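You operate a simulated robot arm through the tools that you are given. There is no shell and no other tool. Be economical: measure what you need, move in short steps, check, and stop when the job is done.

You run a simulated two-armed robot. Do the job below in one go: nothing can be reset, and whatever is moved stays where it is left.

JOB
Put one of the medium jars from the long steel table on top of the brown wax block there. Take the jar ten and put it on top of the blue spacer. Open the drawer marked worn, put the honey jar from the steel bench by the corner in the inside of the drawer marked worn, then shut the worn. Push the drawer seals shut. Close the drawer marked clean. Open the far drawer, put the empty core in the inside of the far drawer and shut the drawer again. Fetch the label block from the steel bench by the corner and set it on the bench by the nozzle rack. Take the green brush on the long steel table and put it away on the end of the sink table. Pick up the valley pot with a blue knob with one hand, pass it to the other hand and put it on the packing bench. Put one of the pieces of comb from the steel drip tray on the short steel table. The order is free. Set down upright: medium jar, jar ten, honey jar, label block, valley pot with a blue knob.

It is judged by the outcome, as a careful person would: the job done as asked, and still so three seconds after it is handed in. It fails if anything else is knocked over, pushed out of place, dropped, spilled or broken. Lids that push on must go on centred and level and be pressed home; caps that screw on are set level and turned clockwise until they are tight.

ROBOT AND FRAMES
Two 7-joint arms with two-finger parallel grippers on one trunk, on a base that drives. Base frame: it is fixed to the floor where the robot stands at the start and does not move with it; the origin is under the middle of the robot, x ahead of it, y to its left, z up; the surface under the hand at the start is at about z = 850. Lengths are in mm, angles in degrees, forces in N, time in s.
The left shoulder is at the start at [20, 113, 1272], the right one opposite. With the tool pointing down near the work surface each hand reaches from about 140 to 580 mm from the robot's upright axis, wherever it stands, measured 20 degrees to its own side. Places, roughly: bench by the nozzle rack (20x30 cm) [-4280, 1900, 860]; blue spacer (8x8x4 cm) [-3400, 5800, 900]; brown wax block (9x6x4 cm) [500, 200, 900]; drawer marked clean [-1800, 3100, 700]; drawer marked worn [-1400, 2900, 700]; drawer seals [-4300, 2100, 700]; empty core (6x6x5 cm) [-1800, 3600, 900]; end of the sink table (29x22 cm) [1900, -6600, 900]; far drawer [-2500, -700, 700]; green brush (12x5x5 cm) [200, 400, 900]; honey jar [-3000, 5000, 1000]; inside of the drawer marked worn [-1300, 3000, 700]; inside of the far drawer [-2600, -800, 700]; jar ten [-3000, 5250, 1000]; label block [-3250, 6000, 750]; medium jar [250, 250, 1000]; packing bench [-300, 1700, 800]; piece of comb (4x6x3 cm) [3500, -3400, 900]; short steel table [4500, -4700, 800]; valley pot with a blue knob [500, 0, 1000]. Payload 1.57 kg a hand.
The TCP of each hand is the grasp point between the finger pads, 30 mm short of the fingertips. In the tool frame z runs along the fingers and y along their closing line. The gripper opens to 80 mm. The fingers are 17 mm wide and 12 mm thick; the gripper's body (40 by 82 mm) begins 80 mm behind the TCP.
Orientation is that of the tool frame in the base frame, as [roll, pitch, yaw] about the fixed x, y, z axes, in that order (R = Rz(yaw) Ry(pitch) Rx(roll)). With the fingers straight down and closing along the base's y, the tool's x points along the base's -x, its y along +y and its z along -z.

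CONTROLS
- The arms move only by the tool move_arm. It takes "left_targets", "right_targets" or both (then of equal length, played together; a hand with none holds still); each is a list of rows, each a list of 7 numbers: the shift along the tool's x, y, z in mm, then the turn, a rotation vector about the tool's x, y, z in degrees, then the opening, from 0 (shut) to 1 (fully open). In form: [[tx, ty, tz, rx, ry, rz, claw], ...]. A call has 1 to 12 rows; each row shifts and turns the commanded pose from where the row before left it, along the tool's axes as they then stand. Rows are played at 5 a second. More than 50 mm and 8.6 degrees between two rows, or a gripper value outside its range, and nothing of the call is played. A pose out of reach is approached as far as the arm can. The call stops where the force on the tool passes 40 N (or 10 N more than at its start, if that is more) or the arm is blocked; 0.2 s more then pass. The fingers move at their own pace (about 45 mm/s each) and stop on an object; they squeeze with about 37 N. The grip force told is the motor's: it shows also when the fingers shut on nothing. Time passes only in rows, and 0.2 s behind the last, so rows that do not move let the fingers close. It gives the time, the measured TCP pose, the force on the tool (base axes), the opening and the grip force at its end, in the units of the frame above (readings bear some noise), with the torque about the TCP (base axes, N m) and any sound that the robot's microphone picked up.
- Cameras (640 x 400 px; columns grow to the right, rows downward): "scene" is now at [84, 41.2, 1388]; the picture's right is [0.49, -0.87, 0.00], its down [-0.57, -0.32, -0.75] and it looks along [0.66, 0.37, -0.66] (base axes); focal length 224 px, centre (320, 200). "left" rides on the left gripper at [72, 7, -122] in its tool frame; the picture's right is [-0.09, 1.00, 0.00], its down [-0.84, -0.08, -0.54] and it looks along [-0.54, -0.05, 0.84] (tool axes); focal length 238 px, centre (320, 200). "right" rides on the right gripper at [72, -7, -122] in its tool frame; the picture's right is [0.09, 1.00, 0.00], its down [-0.84, 0.08, -0.54] and it looks along [-0.54, 0.05, 0.84] (tool axes); focal length 238 px, centre (320, 200). There is no depth. A picture from a camera that has moved, and an enlarged one, comes with that camera's place and axes in the base frame and with its lens.
- snapshot(camera): a new picture of that camera. No time passes.
- raise_lower(by): slides the trunk up (or, below 0, down) by that many mm; the arms and the scene camera ride with it, the base frame stays. It gives what a move gives, with no picture.
- roll_base(legs): drives the robot by 1 to 6 legs, each [ahead, left, turn to the left] in mm, mm and degrees, along the robot's own axes; the way and the turn of a leg run together, so that a leg with both is an arc; at most 1500 mm and 180 degrees a leg. The arms and the cameras ride along, it lands a little off, and it stops where it bumps. It gives what a move gives.
- turn_head(pan, tilt): turns the head with the scene camera to pan (to the left, within 80 degrees either way) and tilt (down, from -29 to 69), counted from straight ahead of the robot. It gives what a move gives.
- close_up(camera, box): a new picture of the part [left, top, right, bottom] of that camera's present view, enlarged. No time passes.
- close_job(): hands the job in; it is judged then, once.

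Go step by step. Nothing tells you exact positions but the pictures and the camera data: compare them with the known pose of the tool, close in by small moves and look again before you grip or let go. The budget is 556 turns and 356 pictures, counting those below and the enlarged ones. Unless the task says otherwise, let go and move clear before handing in.

The tools are called after "Call:" as name(argument=value, ...) on one line, values as JSON. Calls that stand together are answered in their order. move_arm: Moves the arms, as the interface text tells. Its arguments: {"type":"object","properties":{"left_targets":{"type":"array","items":{"type":"array","items":{"type":"number"}}},"right_targets":{"type":"array","items":{"type":"array","items":{"type":"number"}}}},"required":[]} The other tools are called the same way: raise_lower (by) slides the trunk up or down; roll_base (legs) drives the base; turn_head (pan, tilt) turns the head that bears the scene camera; snapshot (camera) takes a picture; close_up (camera, box) takes an enlarged picture of a part of a camera's view; close_job () hands the job in.

At the start:

```text
time: 0.0
left_ee_pos: [367.9, 381.6, 1232.8]
left_ee_rot: [-180.0, 0.0, -179.9]
left_ft_force: [0.1, -0.8, -1.4]
left_moment: [0.02, 0.03, -0.01]
left_grip_width: 79.9
left_gripper_force: 0.1
right_ee_pos: [400.3, 21.1, 1181.7]
right_ee_rot: [-180.0, -0.1, 180.0]
right_ft_force: [0.9, 0.2, -0.4]
right_moment: [0.01, -0.02, -0.01]
right_grip_width: 80.0
right_gripper_force: 0.0
trunk travel left (down, up): [-325.0, 245.0]
robot x, y, heading: [3.0, -0.5, 0.2]
head pan, tilt: [29.2, 41.1]
```

scene: 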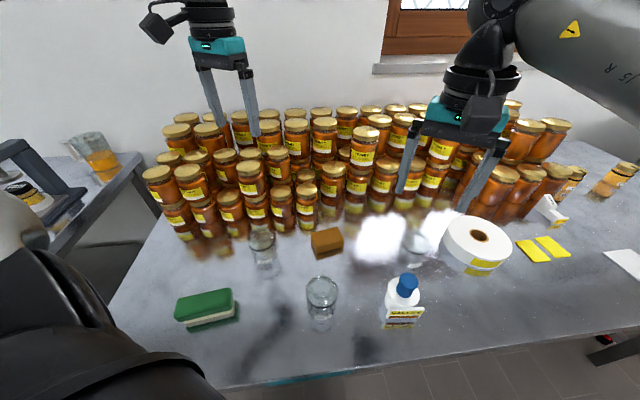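
right: 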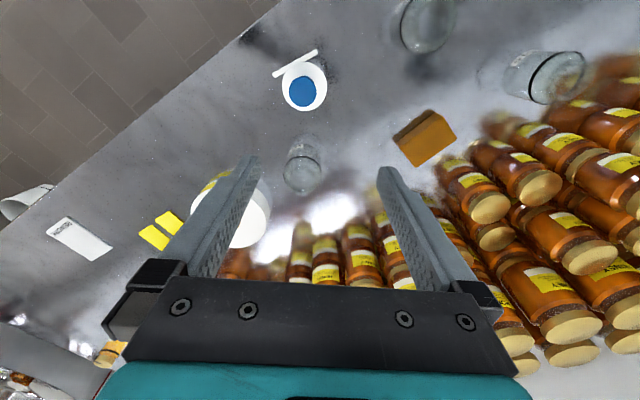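
left: 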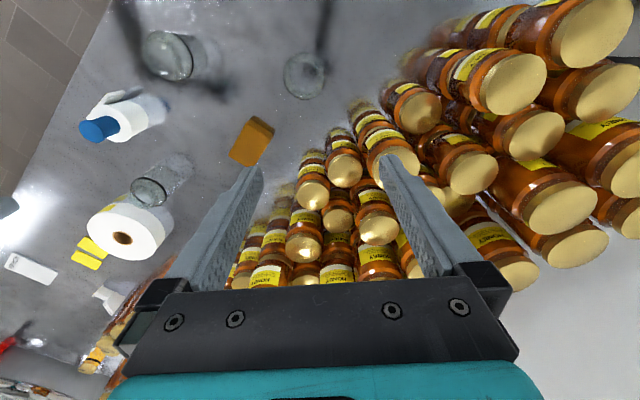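

I see the long steel table with glass jars, the wax block, the green brush and a white pot with a blue knob. I'll look closer to measure these first.

Call:
close_up(camera="scene", box=[220, 200, 460, 350])

Call:
turn_head(pan=10, tilt=55)

Call:
snapshot(camera="scene")

```text
2.67 times, centred on (340, 275) of scene
camera zoom: at [84.0, 41.2, 1388.0], right [0.49, -0.87, 0.0], down [-0.57, -0.32, -0.75], along [0.66, 0.37, -0.66], focal length 596 px, centre (267, 0)
```

zoom: 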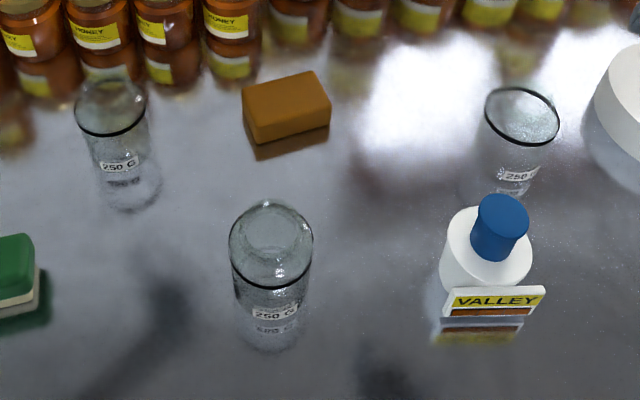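

```text
time: 0.8
left_ee_pos: [369.3, 381.6, 1231.1]
left_ee_rot: [180.0, 0.0, -180.0]
left_ft_force: [-0.2, 0.6, 0.2]
left_moment: [0.03, 0.02, -0.01]
left_grip_width: 80.1
left_gripper_force: 0.0
right_ee_pos: [400.4, 22.2, 1180.5]
right_ee_rot: [-180.0, 0.0, 179.9]
right_ft_force: [-0.2, 0.7, -0.4]
right_moment: [0.03, -0.04, 0.0]
right_grip_width: 80.1
right_gripper_force: 0.0
trunk travel left (down, up): [-325.0, 245.0]
robot x, y, heading: [-0.4, 2.2, 0.0]
head pan, tilt: [10.0, 55.0]
```

```text
351 pictures are left
camera scene: at [81.5, 12.7, 1369.1], right [0.17, -0.98, 0.0], down [-0.81, -0.14, -0.57], along [0.57, 0.1, -0.82], focal length 224 px, centre (320, 200)
```

scene: 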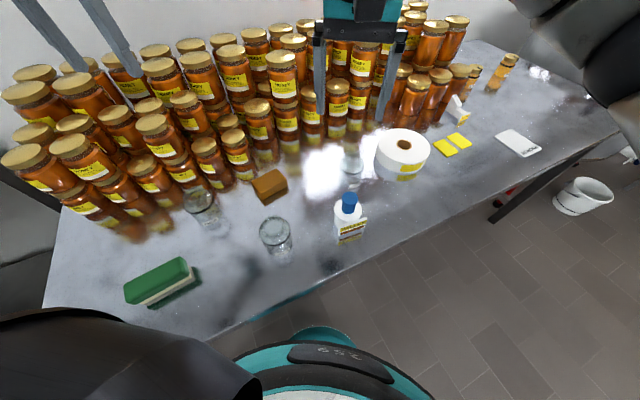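

Front jar is about [297,153], ~72 mm wide. I bring the left hand above it and swing the right hand aside.

Call:
move_arm(left_targets=[[12, -38, 22, 0, 0, 0, 1], [12, -38, 22, 0, 0, 0, 1], [12, -38, 22, 0, 0, 0, 1], [12, -38, 22, 0, 0, 0, 1], [12, -38, 22, 0, 0, 0, 1], [12, -38, 22, 0, 0, 0, 1]], right_targets=[[0, -40, 0, 0, 0, 0, 1], [0, -40, 0, 0, 0, 0, 1], [0, -40, 0, 0, 0, 0, 1], [0, -40, 0, 0, 0, 0, 1], [0, -40, 0, 0, 0, 0, 1], [0, -30, 0, 0, 0, 0, 1]])

Call:
snapshot(camera="left")

Call:
snapshot(camera="scene")

```text
time: 2.2
left_ee_pos: [297.4, 153.5, 1099.1]
left_ee_rot: [-180.0, -0.1, -179.8]
left_ft_force: [0.2, 0.3, -1.0]
left_moment: [0.04, -0.01, -0.01]
left_grip_width: 80.2
left_gripper_force: 0.0
right_ee_pos: [399.4, -208.3, 1182.0]
right_ee_rot: [180.0, -0.1, 179.9]
right_ft_force: [0.4, 0.1, 0.2]
right_moment: [0.0, -0.04, -0.03]
right_grip_width: 79.9
right_gripper_force: 0.1
trunk travel left (down, up): [-325.0, 245.0]
robot x, y, heading: [1.0, -3.7, 0.1]
head pan, tilt: [10.0, 55.0]
```

```text
350 pictures are left
camera left: at [225.4, 159.7, 1221.3], right [0.09, 1.0, 0.0], down [0.84, -0.08, 0.54], along [0.54, -0.05, -0.84], focal length 238 px, centre (320, 200)
```

left: 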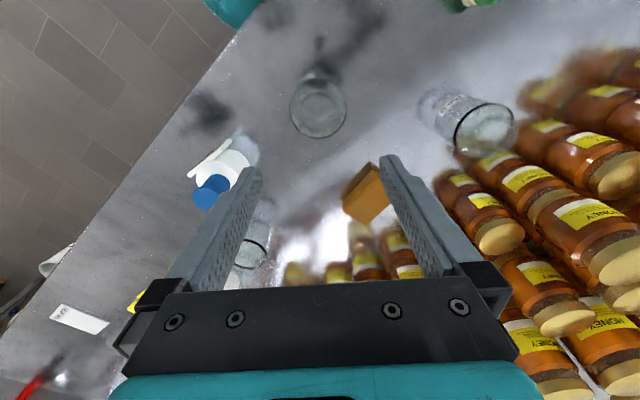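

```text
349 pictures are left
camera scene: at [81.8, 11.3, 1369.0], right [0.17, -0.98, 0.0], down [-0.81, -0.14, -0.57], along [0.56, 0.1, -0.82], focal length 224 px, centre (320, 200)
```

scene: 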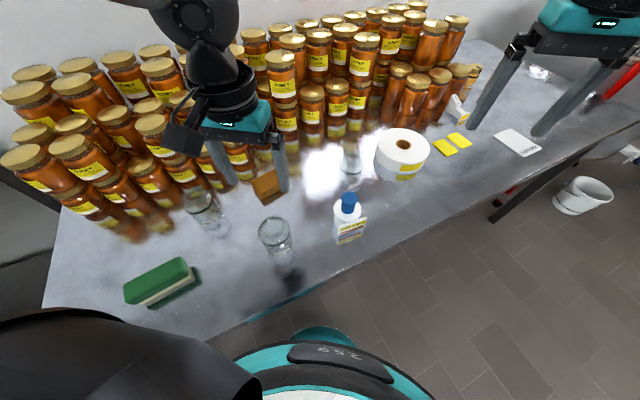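

Jar rim seen at about [293,152]. I descend to just above it and look.

Call:
move_arm(left_targets=[[1, 0, 45, 0, 0, 0, 1], [1, 0, 45, 0, 0, 0, 1], [1, -1, 44, 0, 0, 0, 1]])

Call:
snapshot(camera="left")

Call:
close_up(camera="scene", box=[180, 130, 380, 280])

```text
time: 3.0
left_ee_pos: [293.7, 154.2, 964.9]
left_ee_rot: [-180.0, 0.0, -179.9]
left_ft_force: [0.0, -0.5, 0.7]
left_moment: [0.0, 0.0, 0.0]
left_grip_width: 79.8
left_gripper_force: 0.2
right_ee_pos: [400.0, -207.9, 1181.8]
right_ee_rot: [180.0, -0.1, -180.0]
right_ft_force: [-0.1, -0.3, -0.1]
right_moment: [-0.02, 0.01, 0.01]
right_grip_width: 79.8
right_gripper_force: 0.1
trunk travel left (down, up): [-325.0, 245.0]
robot x, y, heading: [-2.9, 2.2, -0.3]
head pan, tilt: [10.0, 55.0]
```

```text
348 pictures are left
camera left: at [222.7, 159.5, 1086.3], right [0.09, 1.0, 0.0], down [0.84, -0.08, 0.54], along [0.54, -0.05, -0.84], focal length 238 px, centre (320, 200)
```

left: 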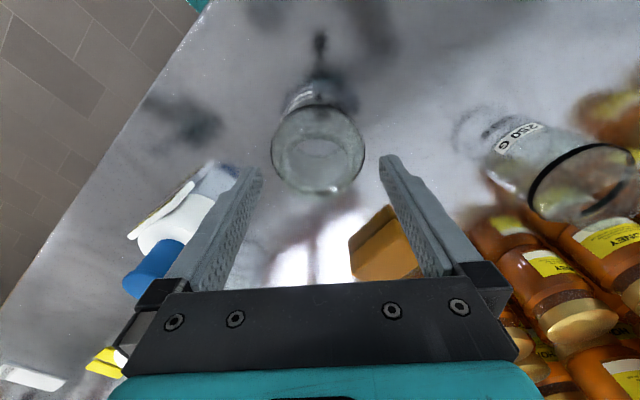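

```text
2.67 times, centred on (280, 205) of scene
camera zoom: at [82.0, 12.5, 1369.0], right [0.17, -0.98, 0.0], down [-0.81, -0.14, -0.57], along [0.56, 0.1, -0.82], focal length 596 px, centre (427, 187)
```

zoom: 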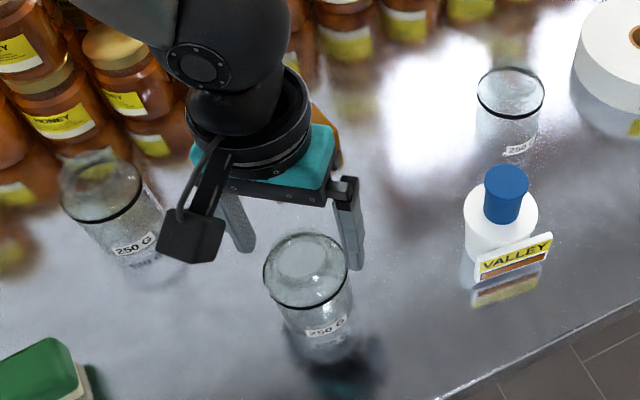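

Call:
move_arm(left_targets=[[0, -1, 22, 0, 0, 0, 1]])

Call:
snapshot(camera="left")

Call:
close_up(camera="scene", box=[230, 170, 330, 270])

```text
time: 3.4
left_ee_pos: [295.3, 152.6, 944.4]
left_ee_rot: [-180.0, 0.0, -180.0]
left_ft_force: [1.1, 0.4, 0.1]
left_moment: [0.0, 0.02, 0.01]
left_grip_width: 79.9
left_gripper_force: 0.2
right_ee_pos: [400.4, -206.6, 1181.1]
right_ee_rot: [180.0, -0.1, -179.9]
right_ft_force: [0.5, -0.3, -0.7]
right_moment: [0.03, 0.02, -0.03]
right_grip_width: 80.1
right_gripper_force: 0.1
trunk travel left (down, up): [-325.0, 245.0]
robot x, y, heading: [-1.0, 2.9, -0.1]
head pan, tilt: [10.0, 55.0]
```

```text
346 pictures are left
camera left: at [222.9, 157.8, 1064.6], right [0.09, 1.0, 0.0], down [0.84, -0.08, 0.54], along [0.54, -0.05, -0.84], focal length 238 px, centre (320, 200)
```

left: 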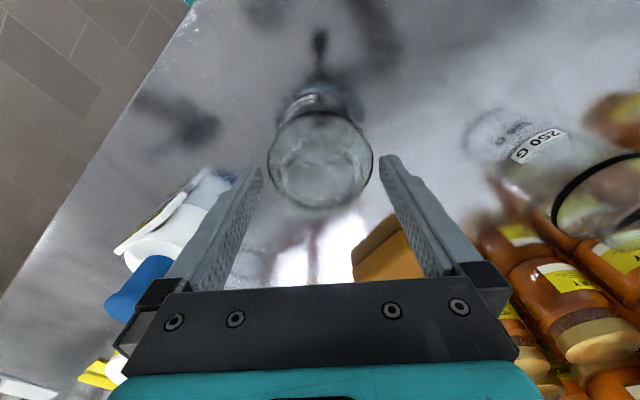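

```text
4.00 times, centred on (280, 220) of scene
camera zoom: at [82.0, 12.7, 1369.0], right [0.17, -0.98, 0.0], down [-0.81, -0.14, -0.57], along [0.56, 0.1, -0.82], focal length 894 px, centre (480, 120)
```

zoom: 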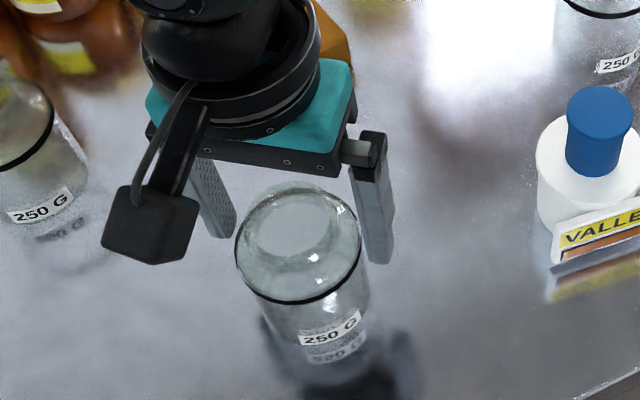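

Both views put the fingertips centred around the rim. I descend slowly around it.

Call:
move_arm(left_targets=[[0, 0, 8, 0, 0, 0, 1], [0, 0, 8, 0, 0, 0, 1], [0, 0, 8, 0, 0, 0, 1], [0, 0, 8, 0, 0, 0, 1], [0, 0, 8, 0, 0, 0, 1]])

Call:
snapshot(camera="left")

Call:
close_up(camera="scene", box=[230, 170, 330, 270])

```text
time: 4.6
left_ee_pos: [291.5, 167.0, 922.6]
left_ee_rot: [180.0, 0.0, -179.9]
left_ft_force: [0.7, 0.1, -0.3]
left_moment: [0.0, -0.01, -0.03]
left_grip_width: 80.0
left_gripper_force: 0.0
left hand out of reach, approached as far as the arm can: row 2, 3, 4, 5
right_ee_pos: [400.5, -207.1, 1181.6]
right_ee_rot: [-180.0, -0.1, -180.0]
right_ft_force: [-0.8, -0.3, -0.1]
right_moment: [-0.01, 0.01, -0.02]
right_grip_width: 80.0
right_gripper_force: 0.0
trunk travel left (down, up): [-325.0, 245.0]
robot x, y, heading: [2.6, -0.4, -0.1]
head pan, tilt: [10.0, 55.0]
```

```text
344 pictures are left
camera left: at [219.2, 173.6, 1044.6], right [0.09, 1.0, 0.0], down [0.84, -0.08, 0.54], along [0.54, -0.05, -0.84], focal length 238 px, centre (320, 200)
```

left: 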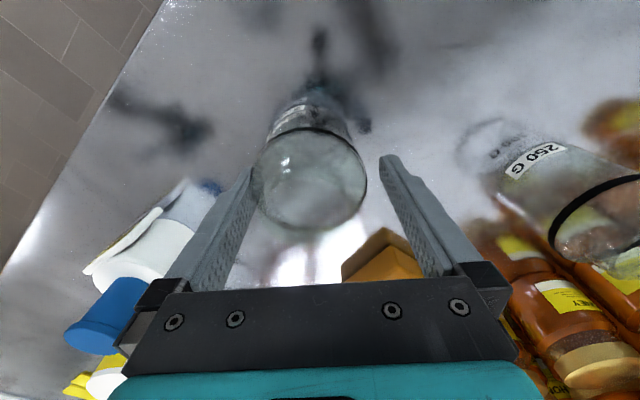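

```text
4.00 times, centred on (280, 220) of scene
camera zoom: at [81.5, 12.6, 1369.0], right [0.17, -0.98, 0.0], down [-0.81, -0.14, -0.57], along [0.56, 0.1, -0.82], focal length 894 px, centre (480, 120)
```

zoom: 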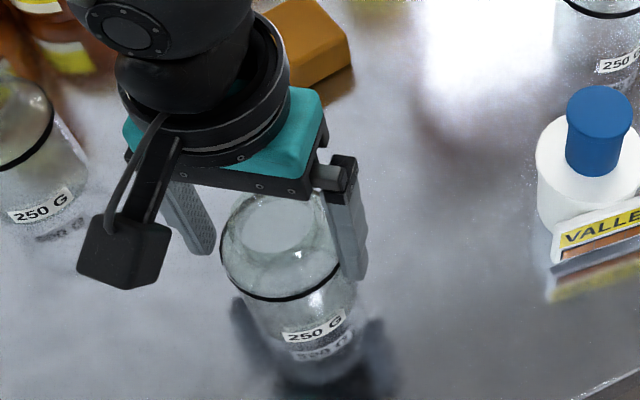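

The arm ran out of reach and drifted sideways against the jar slightly; it still stands. I go back up and then lower the trunk.

Call:
move_arm(left_targets=[[0, 0, -40, 0, 0, 0, 1], [0, 0, -30, 0, 0, 0, 1]])

Call:
raise_lower(by=-40)

Call:
snapshot(camera="left")

```text
time: 5.2
left_ee_pos: [291.8, 168.1, 993.4]
left_ee_rot: [180.0, 0.0, -179.9]
left_ft_force: [-0.2, -0.2, 1.0]
left_moment: [-0.01, -0.02, 0.02]
left_grip_width: 80.2
left_gripper_force: 0.0
right_ee_pos: [400.0, -207.3, 1182.2]
right_ee_rot: [-179.9, -0.1, 180.0]
right_ft_force: [-0.8, -0.5, 0.3]
right_moment: [0.01, -0.02, -0.02]
right_grip_width: 80.0
right_gripper_force: 0.2
trunk travel left (down, up): [-325.0, 245.0]
robot x, y, heading: [-3.8, -0.3, -0.2]
head pan, tilt: [10.0, 55.0]
```

```text
time: 6.0
left_ee_pos: [291.2, 168.3, 952.5]
left_ee_rot: [179.9, 0.0, -179.8]
left_ft_force: [-0.7, 0.2, 0.0]
left_moment: [0.02, 0.01, 0.0]
left_grip_width: 80.0
left_gripper_force: 0.0
right_ee_pos: [399.7, -206.0, 1142.7]
right_ee_rot: [180.0, -0.1, 180.0]
right_ft_force: [-0.1, 0.4, 0.3]
right_moment: [0.05, -0.01, 0.0]
right_grip_width: 80.2
right_gripper_force: 0.0
trunk travel left (down, up): [-285.0, 285.0]
robot x, y, heading: [-2.2, 0.8, -0.0]
head pan, tilt: [10.0, 55.0]
```

```text
342 pictures are left
camera left: at [219.7, 173.1, 1074.7], right [0.09, 1.0, 0.0], down [0.84, -0.08, 0.54], along [0.54, -0.05, -0.84], focal length 238 px, centre (320, 200)
```

left: 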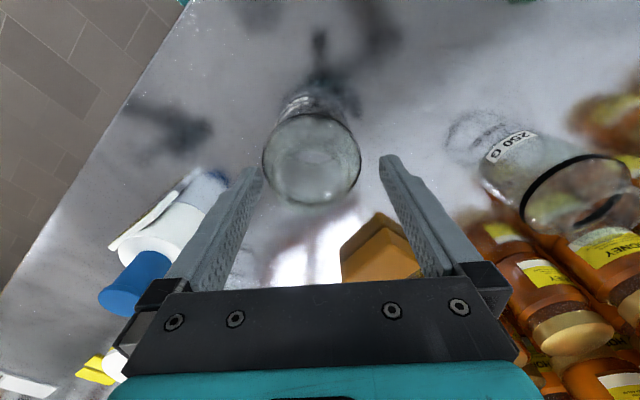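

Jar now near [289,161]. I align over it and use the trunk to descend straight.

Call:
move_arm(left_targets=[[2, -7, 0, 0, 0, 0, 1], [0, 0, 0, 0, 0, 0, 1]])

Call:
raise_lower(by=-10)

Call:
snapshot(camera="left")

Call:
close_up(camera="scene", box=[230, 170, 330, 270])

```text
time: 6.7
left_ee_pos: [289.3, 160.1, 955.0]
left_ee_rot: [-180.0, 0.0, -180.0]
left_ft_force: [-1.2, 0.3, -0.8]
left_moment: [0.01, -0.02, -0.01]
left_grip_width: 80.0
left_gripper_force: 0.0
right_ee_pos: [400.1, -207.0, 1142.5]
right_ee_rot: [-180.0, -0.2, 180.0]
right_ft_force: [-0.9, -0.6, -0.6]
right_moment: [0.02, 0.01, 0.02]
right_grip_width: 79.8
right_gripper_force: 0.0
trunk travel left (down, up): [-285.0, 285.0]
robot x, y, heading: [-4.2, -0.9, 0.1]
head pan, tilt: [10.0, 55.0]
```

```text
time: 7.2
left_ee_pos: [289.4, 160.6, 942.7]
left_ee_rot: [-180.0, 0.0, -179.9]
left_ft_force: [0.1, 0.2, -0.2]
left_moment: [-0.03, 0.0, 0.02]
left_grip_width: 80.4
left_gripper_force: 0.1
right_ee_pos: [399.1, -206.6, 1133.0]
right_ee_rot: [179.9, 0.0, 179.9]
right_ft_force: [1.1, -1.2, 0.2]
right_moment: [0.02, -0.01, 0.01]
right_grip_width: 80.1
right_gripper_force: 0.0
trunk travel left (down, up): [-275.0, 295.0]
robot x, y, heading: [5.2, 1.9, -0.3]
head pan, tilt: [10.0, 55.0]
```

```text
341 pictures are left
camera left: at [217.6, 165.9, 1064.7], right [0.09, 1.0, 0.0], down [0.84, -0.08, 0.54], along [0.54, -0.05, -0.84], focal length 238 px, centre (320, 200)
```

left: 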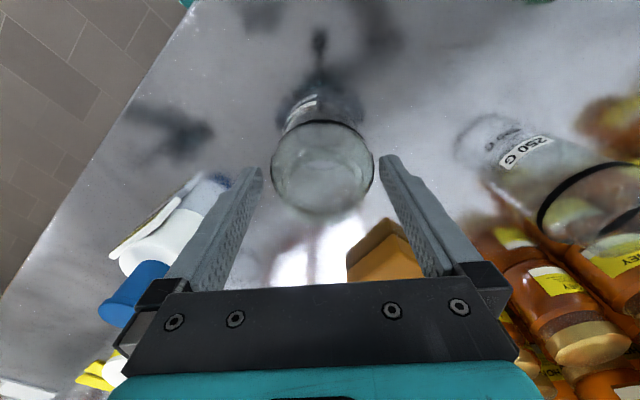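

```text
4.00 times, centred on (280, 220) of scene
camera zoom: at [81.4, 12.6, 1319.0], right [0.17, -0.98, 0.0], down [-0.81, -0.14, -0.57], along [0.56, 0.1, -0.82], focal length 894 px, centre (480, 120)
```

zoom: 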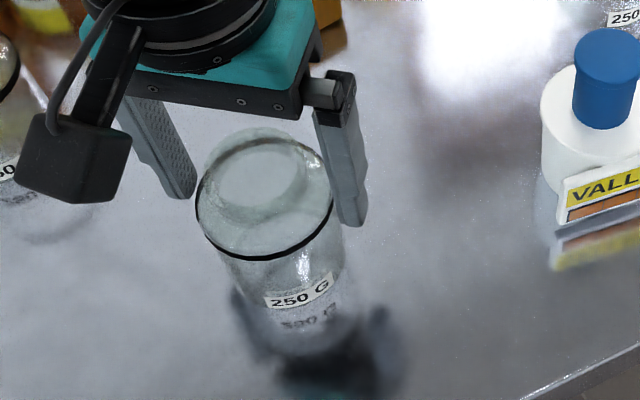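

Call:
raise_lower(by=-15)

Call:
raise_lower(by=-30)

Call:
snapshot(camera="left")

Call:
close_up(camera="scene", box=[230, 170, 330, 270])

```text
time: 7.9
left_ee_pos: [289.9, 159.9, 929.0]
left_ee_rot: [179.9, -0.1, 180.0]
left_ft_force: [-0.3, 0.2, -0.5]
left_moment: [0.02, 0.0, 0.03]
left_grip_width: 79.8
left_gripper_force: 0.0
right_ee_pos: [399.4, -207.2, 1117.8]
right_ee_rot: [-180.0, -0.1, -180.0]
right_ft_force: [-0.8, -0.8, 0.0]
right_moment: [0.02, -0.01, -0.01]
right_grip_width: 80.1
right_gripper_force: 0.0
trunk travel left (down, up): [-260.0, 310.0]
robot x, y, heading: [-2.7, -2.2, -0.3]
head pan, tilt: [10.0, 55.0]
```

```text
time: 8.6
left_ee_pos: [289.5, 161.5, 899.3]
left_ee_rot: [-180.0, -0.1, -179.9]
left_ft_force: [-0.1, -1.0, -0.3]
left_moment: [0.0, -0.02, -0.02]
left_grip_width: 80.2
left_gripper_force: 0.0
right_ee_pos: [399.8, -206.7, 1087.4]
right_ee_rot: [-180.0, -0.1, 180.0]
right_ft_force: [0.3, -0.2, -0.6]
right_moment: [-0.05, 0.0, -0.01]
right_grip_width: 79.8
right_gripper_force: 0.1
trunk travel left (down, up): [-230.0, 340.0]
robot x, y, heading: [-1.6, -0.2, -0.1]
head pan, tilt: [10.0, 55.0]
```

```text
339 pictures are left
camera left: at [217.6, 165.9, 1019.7], right [0.09, 1.0, 0.0], down [0.84, -0.08, 0.54], along [0.54, -0.05, -0.84], focal length 238 px, centre (320, 200)
```

left: 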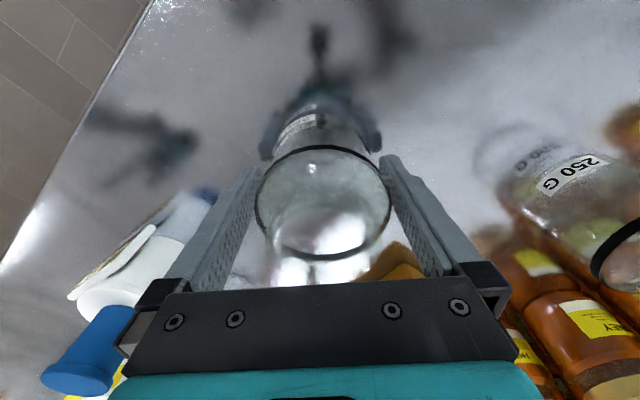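

```text
4.00 times, centred on (280, 220) of scene
camera zoom: at [81.4, 12.6, 1274.0], right [0.17, -0.98, 0.0], down [-0.81, -0.14, -0.57], along [0.56, 0.1, -0.82], focal length 894 px, centre (480, 120)
```

zoom: 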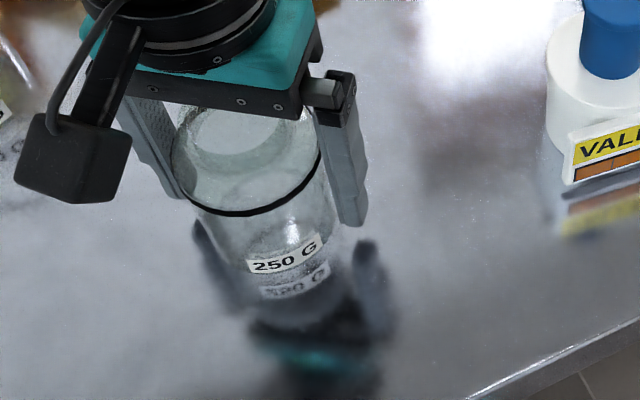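

Jar is centred between the fingers. Close the grip.

Call:
move_arm(left_targets=[[0, 0, 0, 0, 0, 0, 0.85], [0, 0, 0, 0, 0, 0, 0.6], [0, 0, 0, 0, 0, 0, 0.6], [0, 0, 0, 0, 0, 0, 0.6]])

```text
time: 9.6
left_ee_pos: [288.4, 159.9, 899.1]
left_ee_rot: [180.0, 0.0, -180.0]
left_ft_force: [0.0, 1.2, 0.9]
left_moment: [0.01, 0.05, 0.0]
left_grip_width: 66.5
left_gripper_force: 37.1
right_ee_pos: [398.3, -206.6, 1086.3]
right_ee_rot: [-180.0, -0.1, -179.9]
right_ft_force: [-1.1, -0.3, 0.0]
right_moment: [0.0, 0.03, -0.01]
right_grip_width: 79.9
right_gripper_force: 0.1
trunk travel left (down, up): [-230.0, 340.0]
robot x, y, heading: [0.1, -0.3, 0.1]
head pan, tilt: [10.0, 55.0]
```

Call:
raise_lower(by=100)

Call:
snapshot(camera="scene")

Call:
close_up(camera="scene", box=[180, 130, 380, 280])

Call:
snapshot(camera="left")

```text
time: 10.9
left_ee_pos: [290.0, 160.0, 998.1]
left_ee_rot: [179.9, 0.0, -179.8]
left_ft_force: [-0.2, 0.1, -1.9]
left_moment: [-0.03, -0.01, 0.0]
left_grip_width: 66.3
left_gripper_force: 36.5
right_ee_pos: [400.5, -206.6, 1188.1]
right_ee_rot: [180.0, -0.2, -179.9]
right_ft_force: [0.5, -0.1, 0.1]
right_moment: [0.01, 0.01, -0.03]
right_grip_width: 80.0
right_gripper_force: 0.1
trunk travel left (down, up): [-330.0, 240.0]
robot x, y, heading: [1.7, 2.4, -0.1]
head pan, tilt: [10.0, 55.0]
```

```text
337 pictures are left
camera scene: at [81.7, 12.7, 1374.0], right [0.17, -0.98, 0.0], down [-0.81, -0.14, -0.57], along [0.56, 0.1, -0.82], focal length 224 px, centre (320, 200)
```

scene: 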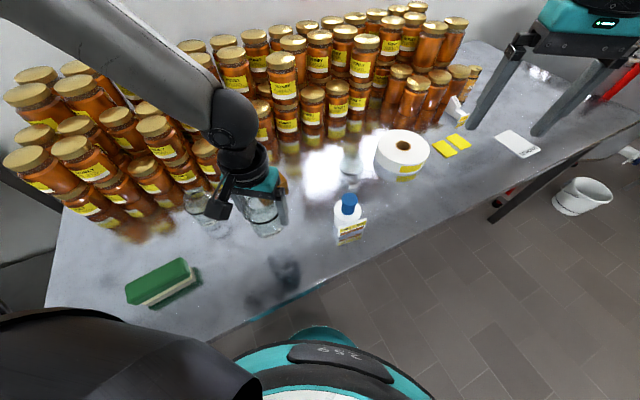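

```text
2.67 times, centred on (280, 205) of scene
camera zoom: at [81.7, 12.7, 1374.0], right [0.17, -0.98, 0.0], down [-0.81, -0.14, -0.57], along [0.56, 0.1, -0.82], focal length 596 px, centre (427, 187)
```

zoom: 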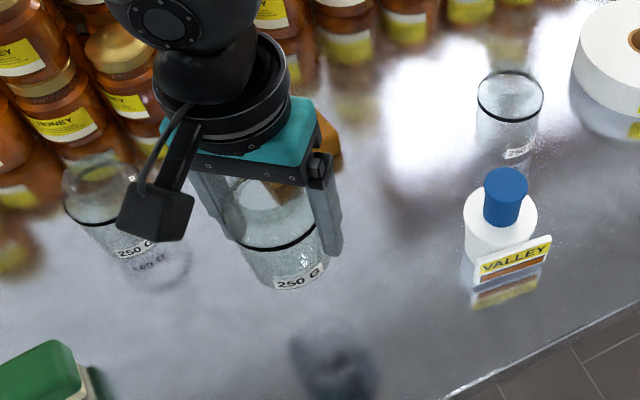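

```text
335 pictures are left
camera left: at [217.9, 166.0, 1119.6], right [0.09, 1.0, 0.0], down [0.84, -0.08, 0.54], along [0.54, -0.05, -0.84], focal length 238 px, centre (320, 200)
```

left: 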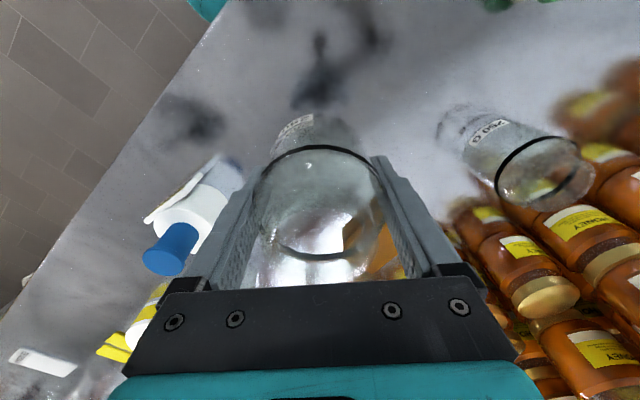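

I shift the held jar aside to see the wax block clearly.

Call:
move_arm(left_targets=[[5, 40, -10, 0, 0, 0, 0.6], [5, 40, -10, 0, 0, 0, 0.6]])

Call:
close_up(camera="scene", box=[220, 140, 340, 215])

```text
time: 11.5
left_ee_pos: [278.4, 241.7, 1017.6]
left_ee_rot: [-180.0, 0.0, -180.0]
left_ft_force: [-0.8, -0.8, -2.1]
left_moment: [-0.05, 0.01, 0.01]
left_grip_width: 66.5
left_gripper_force: 37.0
right_ee_pos: [399.0, -206.1, 1187.5]
right_ee_rot: [179.9, -0.1, 179.9]
right_ft_force: [-0.7, -0.4, -0.3]
right_moment: [-0.04, -0.01, -0.02]
right_grip_width: 80.2
right_gripper_force: 0.1
trunk travel left (down, up): [-330.0, 240.0]
robot x, y, heading: [-1.9, -2.3, 0.2]
head pan, tilt: [10.0, 55.0]
```

```text
5.33 times, centred on (280, 178) of scene
camera zoom: at [81.0, 13.3, 1374.1], right [0.17, -0.98, 0.0], down [-0.81, -0.14, -0.57], along [0.57, 0.1, -0.82], focal length 1192 px, centre (533, 320)
```

zoom: 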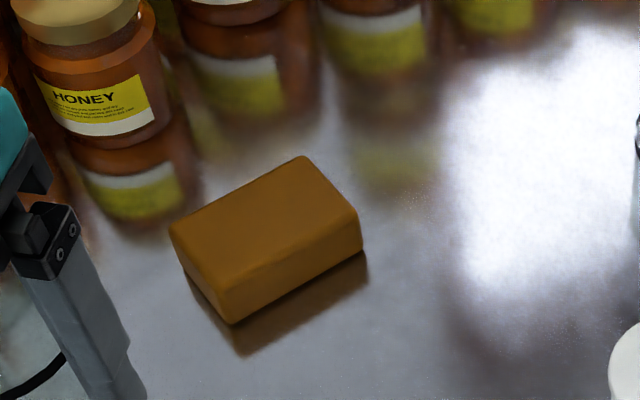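

Wax block top centre is about [460,224], z≈885. I carry the jar over it.

Call:
move_arm(left_targets=[[-45, -4, 0, 0, 0, 0, 0.6], [-45, -4, 0, 0, 0, 0, 0.6], [-45, -5, 0, 0, 0, 0, 0.6], [-45, -5, 0, 0, 0, 0, 0.6], [0, 0, 0, 0, 0, 0, 0.6]])

Call:
snapshot(camera="left")

Call:
snapshot(camera="scene")

```text
time: 12.7
left_ee_pos: [459.2, 224.1, 1018.9]
left_ee_rot: [-180.0, 0.0, -180.0]
left_ft_force: [0.3, 0.3, -1.3]
left_moment: [0.0, 0.02, -0.01]
left_grip_width: 66.2
left_gripper_force: 36.8
right_ee_pos: [399.5, -206.2, 1186.7]
right_ee_rot: [180.0, -0.1, 179.9]
right_ft_force: [-0.4, -0.2, -0.1]
right_moment: [-0.01, -0.02, 0.03]
right_grip_width: 80.0
right_gripper_force: 0.1
trunk travel left (down, up): [-330.0, 240.0]
robot x, y, heading: [-1.0, -0.2, -0.1]
head pan, tilt: [10.0, 55.0]
```

```text
333 pictures are left
camera left: at [386.7, 229.0, 1140.4], right [0.09, 1.0, 0.0], down [0.84, -0.08, 0.54], along [0.54, -0.05, -0.84], focal length 238 px, centre (320, 200)
```

left: 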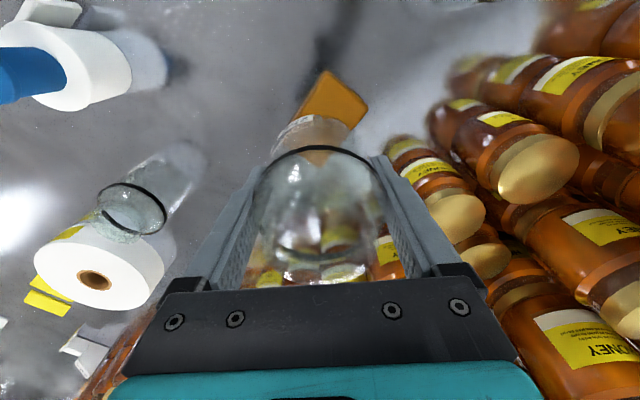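

```text
332 pictures are left
camera scene: at [81.2, 12.9, 1374.1], right [0.17, -0.98, 0.0], down [-0.81, -0.14, -0.57], along [0.57, 0.1, -0.82], focal length 224 px, centre (320, 200)
```

scene: 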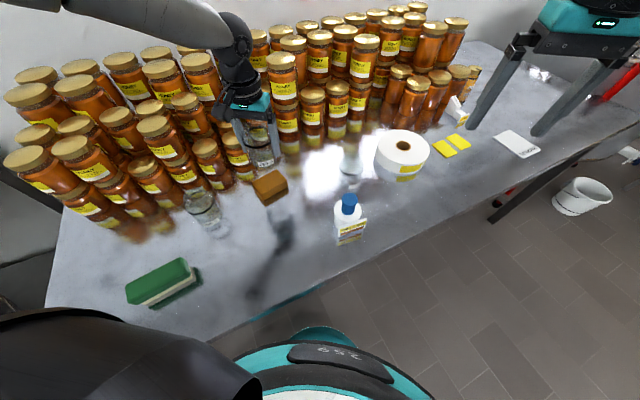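

Alignment agrees from both views. I lower the jar with the trunk.

Call:
raise_lower(by=-68)

Call:
close_up(camera="scene", box=[210, 80, 330, 180])

Call:
snapshot(camera="left")

```text
time: 13.8
left_ee_pos: [458.6, 224.7, 951.6]
left_ee_rot: [-180.0, 0.0, -179.9]
left_ft_force: [-0.6, 0.3, -1.6]
left_moment: [0.0, 0.03, 0.01]
left_grip_width: 66.6
left_gripper_force: 37.2
right_ee_pos: [400.9, -207.2, 1119.3]
right_ee_rot: [-179.9, -0.1, 180.0]
right_ft_force: [0.5, 0.3, 0.3]
right_moment: [-0.03, -0.01, -0.01]
right_grip_width: 80.0
right_gripper_force: 0.2
trunk travel left (down, up): [-262.0, 308.0]
robot x, y, heading: [0.2, 1.1, -0.2]
head pan, tilt: [10.0, 55.0]
```

```text
4.00 times, centred on (270, 130) of scene
camera zoom: at [81.4, 12.7, 1306.1], right [0.17, -0.98, 0.0], down [-0.81, -0.14, -0.57], along [0.56, 0.1, -0.82], focal length 894 px, centre (520, 480)
```

zoom: 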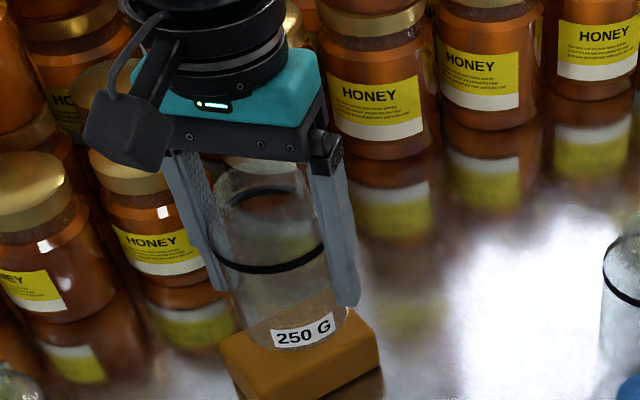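

```text
330 pictures are left
camera left: at [386.8, 229.0, 1072.5], right [0.09, 1.0, 0.0], down [0.84, -0.08, 0.54], along [0.54, -0.05, -0.84], focal length 238 px, centre (320, 200)
```

left: 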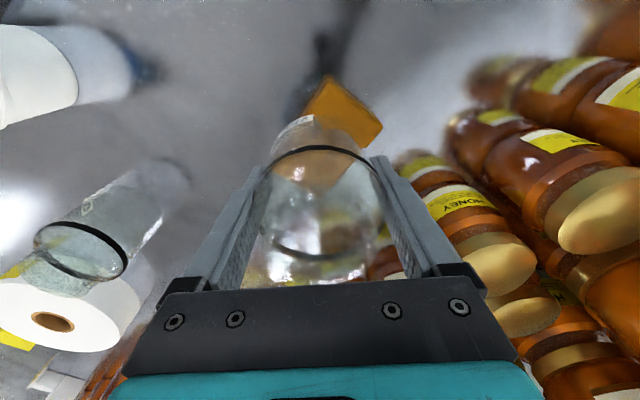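

Call:
close_up(camera="scene", box=[250, 140, 314, 200])

```text
6.67 times, centred on (282, 170) of scene
camera zoom: at [81.4, 12.7, 1306.1], right [0.17, -0.98, 0.0], down [-0.81, -0.14, -0.57], along [0.56, 0.1, -0.82], focal length 1490 px, centre (573, 400)
```

zoom: 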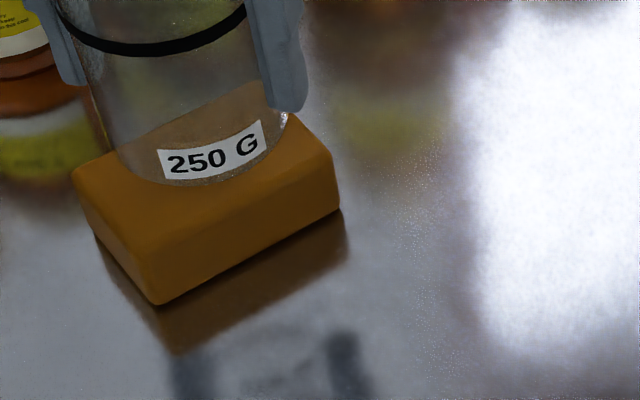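

Jar is about 4 mm too far forward; correct, then lower in small steps.

Call:
move_arm(left_targets=[[4, 0, 0, 0, 0, 0, 0.6], [0, 0, 3, 0, 0, 0, 0.6], [0, 0, 3, 0, 0, 0, 0.6]])

Call:
close_up(camera="scene", box=[250, 140, 314, 200])

```text
time: 14.6
left_ee_pos: [454.5, 223.7, 945.7]
left_ee_rot: [-180.0, 0.0, -179.9]
left_ft_force: [0.0, -0.3, -0.8]
left_moment: [0.01, 0.02, -0.01]
left_grip_width: 66.3
left_gripper_force: 37.0
right_ee_pos: [399.8, -207.0, 1119.0]
right_ee_rot: [-179.9, -0.2, 180.0]
right_ft_force: [0.5, -0.1, -0.3]
right_moment: [0.02, -0.01, -0.01]
right_grip_width: 79.8
right_gripper_force: 0.1
trunk travel left (down, up): [-262.0, 308.0]
robot x, y, heading: [0.4, 0.0, 0.0]
head pan, tilt: [10.0, 55.0]
```

```text
6.67 times, centred on (282, 170) of scene
camera zoom: at [81.6, 12.7, 1306.0], right [0.17, -0.98, 0.0], down [-0.81, -0.14, -0.57], along [0.56, 0.1, -0.82], focal length 1490 px, centre (573, 400)
```

zoom: 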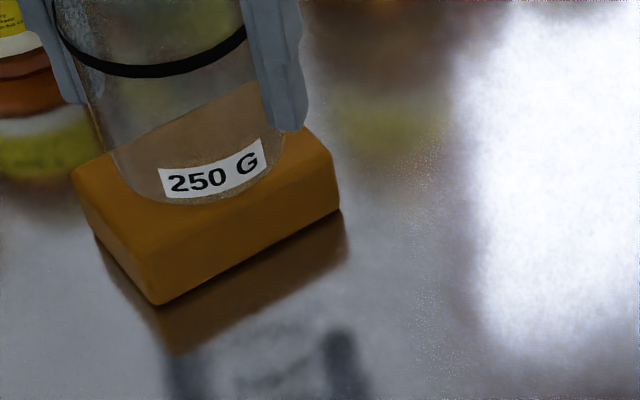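

Call:
move_arm(left_targets=[[0, 0, 2, 0, 0, 0, 0.6], [0, 0, 2, 0, 0, 0, 0.6]])

Call:
move_arm(left_targets=[[0, 0, 2, 0, 0, 0, 0.6], [0, 0, 0, 0, 0, 0, 0.6]])

Call:
close_up(camera="scene", box=[250, 140, 314, 200])

```text
time: 15.2
left_ee_pos: [455.1, 223.9, 940.5]
left_ee_rot: [180.0, 0.0, 179.9]
left_ft_force: [-0.5, -0.1, -1.5]
left_moment: [0.01, -0.01, 0.0]
left_grip_width: 66.1
left_gripper_force: 36.6
right_ee_pos: [399.1, -206.4, 1118.8]
right_ee_rot: [-179.9, 0.0, 180.0]
right_ft_force: [0.6, 0.3, 0.3]
right_moment: [0.0, 0.02, 0.02]
right_grip_width: 80.1
right_gripper_force: 0.0
trunk travel left (down, up): [-262.0, 308.0]
robot x, y, heading: [-2.4, -3.0, 0.1]
head pan, tilt: [10.0, 55.0]
```

```text
time: 15.8
left_ee_pos: [454.9, 224.0, 939.9]
left_ee_rot: [179.9, 0.0, -179.8]
left_ft_force: [0.0, 0.5, -1.8]
left_moment: [0.0, 0.02, 0.0]
left_grip_width: 66.4
left_gripper_force: 36.9
right_ee_pos: [400.1, -208.1, 1118.4]
right_ee_rot: [-180.0, -0.2, -180.0]
right_ft_force: [0.0, 0.1, 0.7]
right_moment: [-0.02, 0.02, 0.0]
right_grip_width: 80.0
right_gripper_force: 0.0
trunk travel left (down, up): [-262.0, 308.0]
robot x, y, heading: [4.6, -2.3, 0.3]
head pan, tilt: [10.0, 55.0]
```

```text
6.67 times, centred on (282, 170) of scene
camera zoom: at [81.6, 12.7, 1306.0], right [0.17, -0.98, 0.0], down [-0.81, -0.14, -0.57], along [0.56, 0.1, -0.82], focal length 1490 px, centre (573, 400)
```

zoom: 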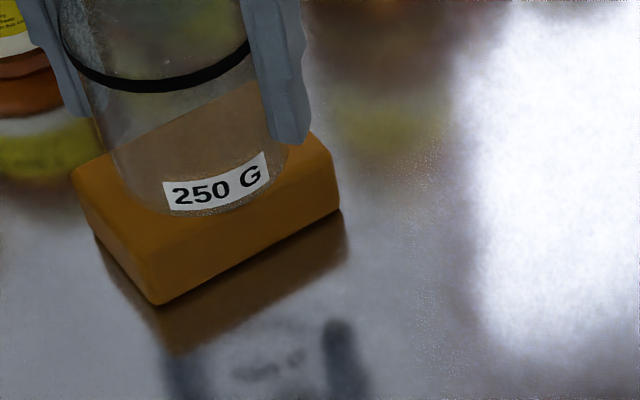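

Call:
move_arm(left_targets=[[0, 0, 2, 0, 0, 0, 0.6], [0, 0, 2, 0, 0, 0, 0.6]])

Call:
close_up(camera="scene", box=[250, 140, 314, 200])

```text
time: 16.4
left_ee_pos: [454.7, 223.5, 935.0]
left_ee_rot: [-180.0, 0.1, 180.0]
left_ft_force: [0.2, 0.0, -2.5]
left_moment: [0.01, 0.01, 0.0]
left_grip_width: 66.0
left_gripper_force: 36.8
right_ee_pos: [399.4, -206.9, 1119.4]
right_ee_rot: [-180.0, 0.0, -179.9]
right_ft_force: [0.6, 0.1, -0.9]
right_moment: [0.01, 0.01, 0.0]
right_grip_width: 80.0
right_gripper_force: 0.0
trunk travel left (down, up): [-262.0, 308.0]
robot x, y, heading: [-3.4, -0.2, -0.0]
head pan, tilt: [10.0, 55.0]
```

```text
6.67 times, centred on (282, 170) of scene
camera zoom: at [81.6, 12.7, 1306.0], right [0.17, -0.98, 0.0], down [-0.81, -0.14, -0.57], along [0.56, 0.1, -0.82], focal length 1490 px, centre (573, 400)
```

zoom: 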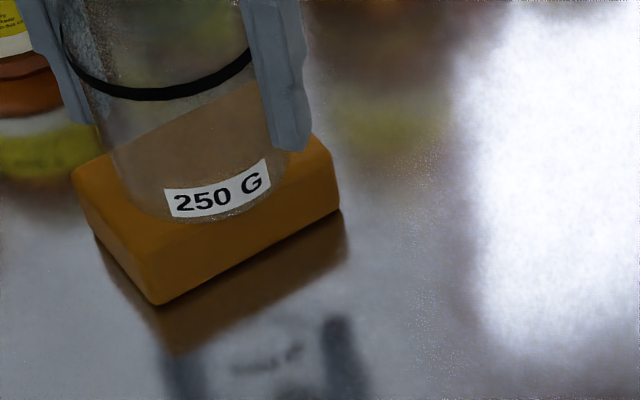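

Call:
move_arm(left_targets=[[0, 0, 2, 0, 0, 0, 0.6], [0, 0, 0, 0, 0, 0, 0.6]])

Call:
move_arm(left_targets=[[0, 0, 2, 0, 0, 0, 0.6], [0, 0, 0, 0, 0, 0, 0.6]])

Call:
close_up(camera="scene", box=[250, 140, 314, 200])

```text
time: 17.0
left_ee_pos: [454.5, 224.3, 933.5]
left_ee_rot: [179.9, 0.0, -179.9]
left_ft_force: [-0.5, -0.1, -1.6]
left_moment: [0.0, -0.01, 0.02]
left_grip_width: 66.2
left_gripper_force: 37.0
right_ee_pos: [399.6, -207.0, 1119.4]
right_ee_rot: [-179.9, 0.0, -180.0]
right_ft_force: [0.1, -0.1, -0.1]
right_moment: [0.0, -0.01, 0.0]
right_grip_width: 79.8
right_gripper_force: 0.1
trunk travel left (down, up): [-262.0, 308.0]
robot x, y, heading: [1.4, -2.0, 0.2]
head pan, tilt: [10.0, 55.0]
```

```text
time: 17.6
left_ee_pos: [455.2, 224.7, 932.4]
left_ee_rot: [-179.9, 0.2, -179.9]
left_ft_force: [-0.9, 2.8, 10.6]
left_moment: [0.14, 0.36, 0.01]
left_grip_width: 66.4
left_gripper_force: 37.3
right_ee_pos: [399.7, -208.4, 1120.3]
right_ee_rot: [-180.0, 0.0, -180.0]
right_ft_force: [0.9, 0.0, 0.7]
right_moment: [0.0, -0.03, 0.02]
right_grip_width: 79.9
right_gripper_force: 0.1
trunk travel left (down, up): [-262.0, 308.0]
robot x, y, heading: [-0.5, -1.7, -0.1]
head pan, tilt: [10.0, 55.0]
```

```text
6.67 times, centred on (282, 170) of scene
camera zoom: at [80.6, 12.6, 1306.2], right [0.17, -0.98, 0.0], down [-0.81, -0.14, -0.57], along [0.57, 0.1, -0.82], focal length 1490 px, centre (573, 400)
```

zoom: 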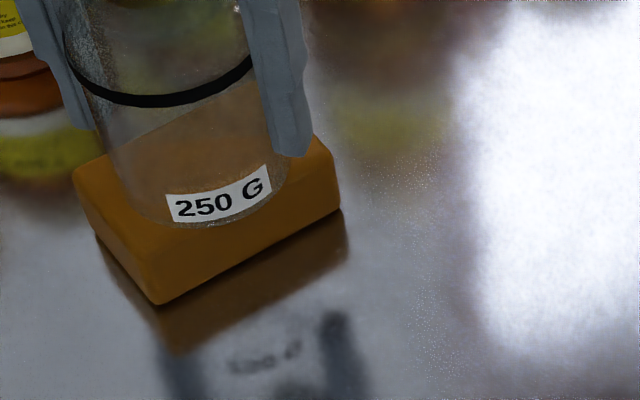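

Contact at ~11 N. I release and lift clear.

Call:
move_arm(left_targets=[[0, 0, -0.5, 0, 0, 0, 0.85], [0, 0, 0, 0, 0, 0, 1], [0, 0, 0, 0, 0, 0, 1]])

Call:
snapshot(camera="left")

Call:
close_up(camera="scene", box=[230, 120, 326, 200])

```text
time: 18.4
left_ee_pos: [455.3, 222.9, 932.0]
left_ee_rot: [180.0, 0.0, -180.0]
left_ft_force: [0.9, -0.3, 0.1]
left_moment: [-0.02, 0.0, 0.0]
left_grip_width: 79.7
left_gripper_force: 0.1
right_ee_pos: [399.3, -206.7, 1119.9]
right_ee_rot: [180.0, -0.2, 180.0]
right_ft_force: [-0.3, 0.8, -0.1]
right_moment: [0.01, 0.03, 0.0]
right_grip_width: 80.0
right_gripper_force: 0.1
trunk travel left (down, up): [-262.0, 308.0]
robot x, y, heading: [-0.6, 0.6, 0.0]
head pan, tilt: [10.0, 55.0]
```

```text
324 pictures are left
camera left: at [382.8, 229.0, 1052.8], right [0.09, 1.0, 0.0], down [0.84, -0.08, 0.54], along [0.54, -0.05, -0.84], focal length 238 px, centre (320, 200)
```

left: 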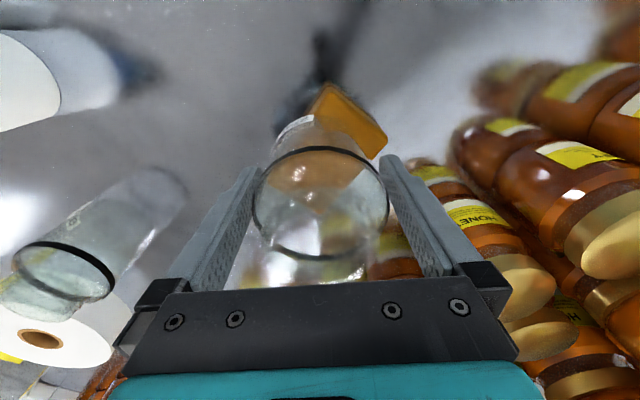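

```text
5.00 times, centred on (278, 160) of scene
camera zoom: at [81.4, 12.6, 1306.0], right [0.17, -0.98, 0.0], down [-0.81, -0.14, -0.57], along [0.56, 0.1, -0.82], focal length 1118 px, centre (530, 400)
```

zoom: 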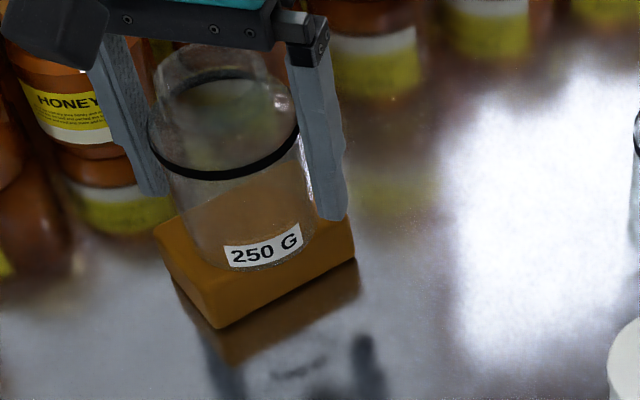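

Jar stands on the block, free of the fingers. I raise straight up.

Call:
raise_lower(by=160)

Call:
snapshot(camera="scene")

Call:
close_up(camera="scene", box=[220, 140, 340, 240])

```text
time: 20.2
left_ee_pos: [454.8, 223.5, 1091.7]
left_ee_rot: [-179.9, 0.0, -179.8]
left_ft_force: [-0.2, -0.1, 0.2]
left_moment: [-0.02, -0.01, 0.02]
left_grip_width: 79.9
left_gripper_force: 0.1
right_ee_pos: [400.1, -207.1, 1277.8]
right_ee_rot: [-179.9, -0.1, 179.9]
right_ft_force: [-0.3, -0.5, -1.2]
right_moment: [0.01, -0.01, 0.03]
right_grip_width: 80.2
right_gripper_force: 0.1
trunk travel left (down, up): [-422.0, 148.0]
robot x, y, heading: [-0.7, -0.9, 0.0]
head pan, tilt: [10.0, 55.0]
```

```text
322 pictures are left
camera scene: at [81.6, 12.6, 1466.0], right [0.17, -0.98, 0.0], down [-0.81, -0.14, -0.57], along [0.56, 0.1, -0.82], focal length 224 px, centre (320, 200)
```

scene: 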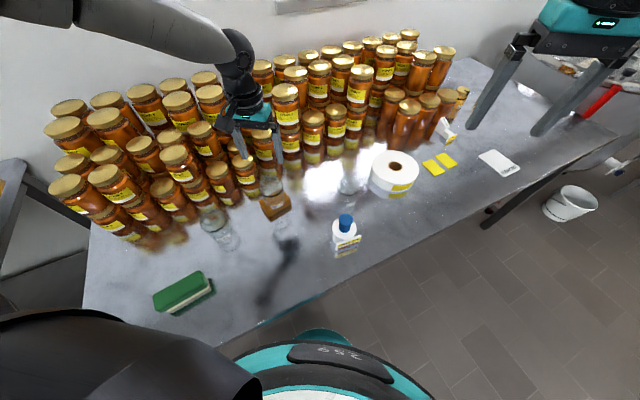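

```text
4.00 times, centred on (280, 190) of scene
camera zoom: at [81.6, 12.6, 1466.0], right [0.17, -0.98, 0.0], down [-0.81, -0.14, -0.57], along [0.56, 0.1, -0.82], focal length 894 px, centre (480, 240)
```

zoom: 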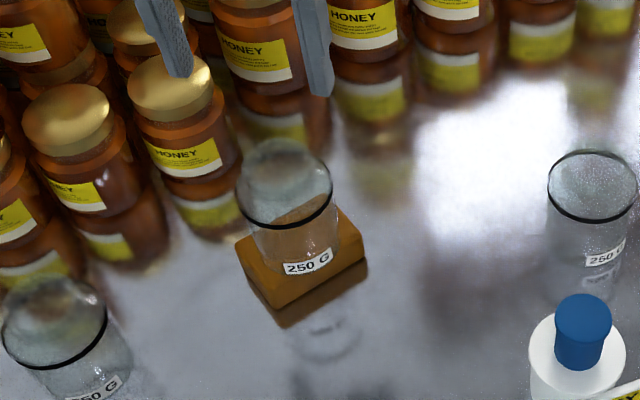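

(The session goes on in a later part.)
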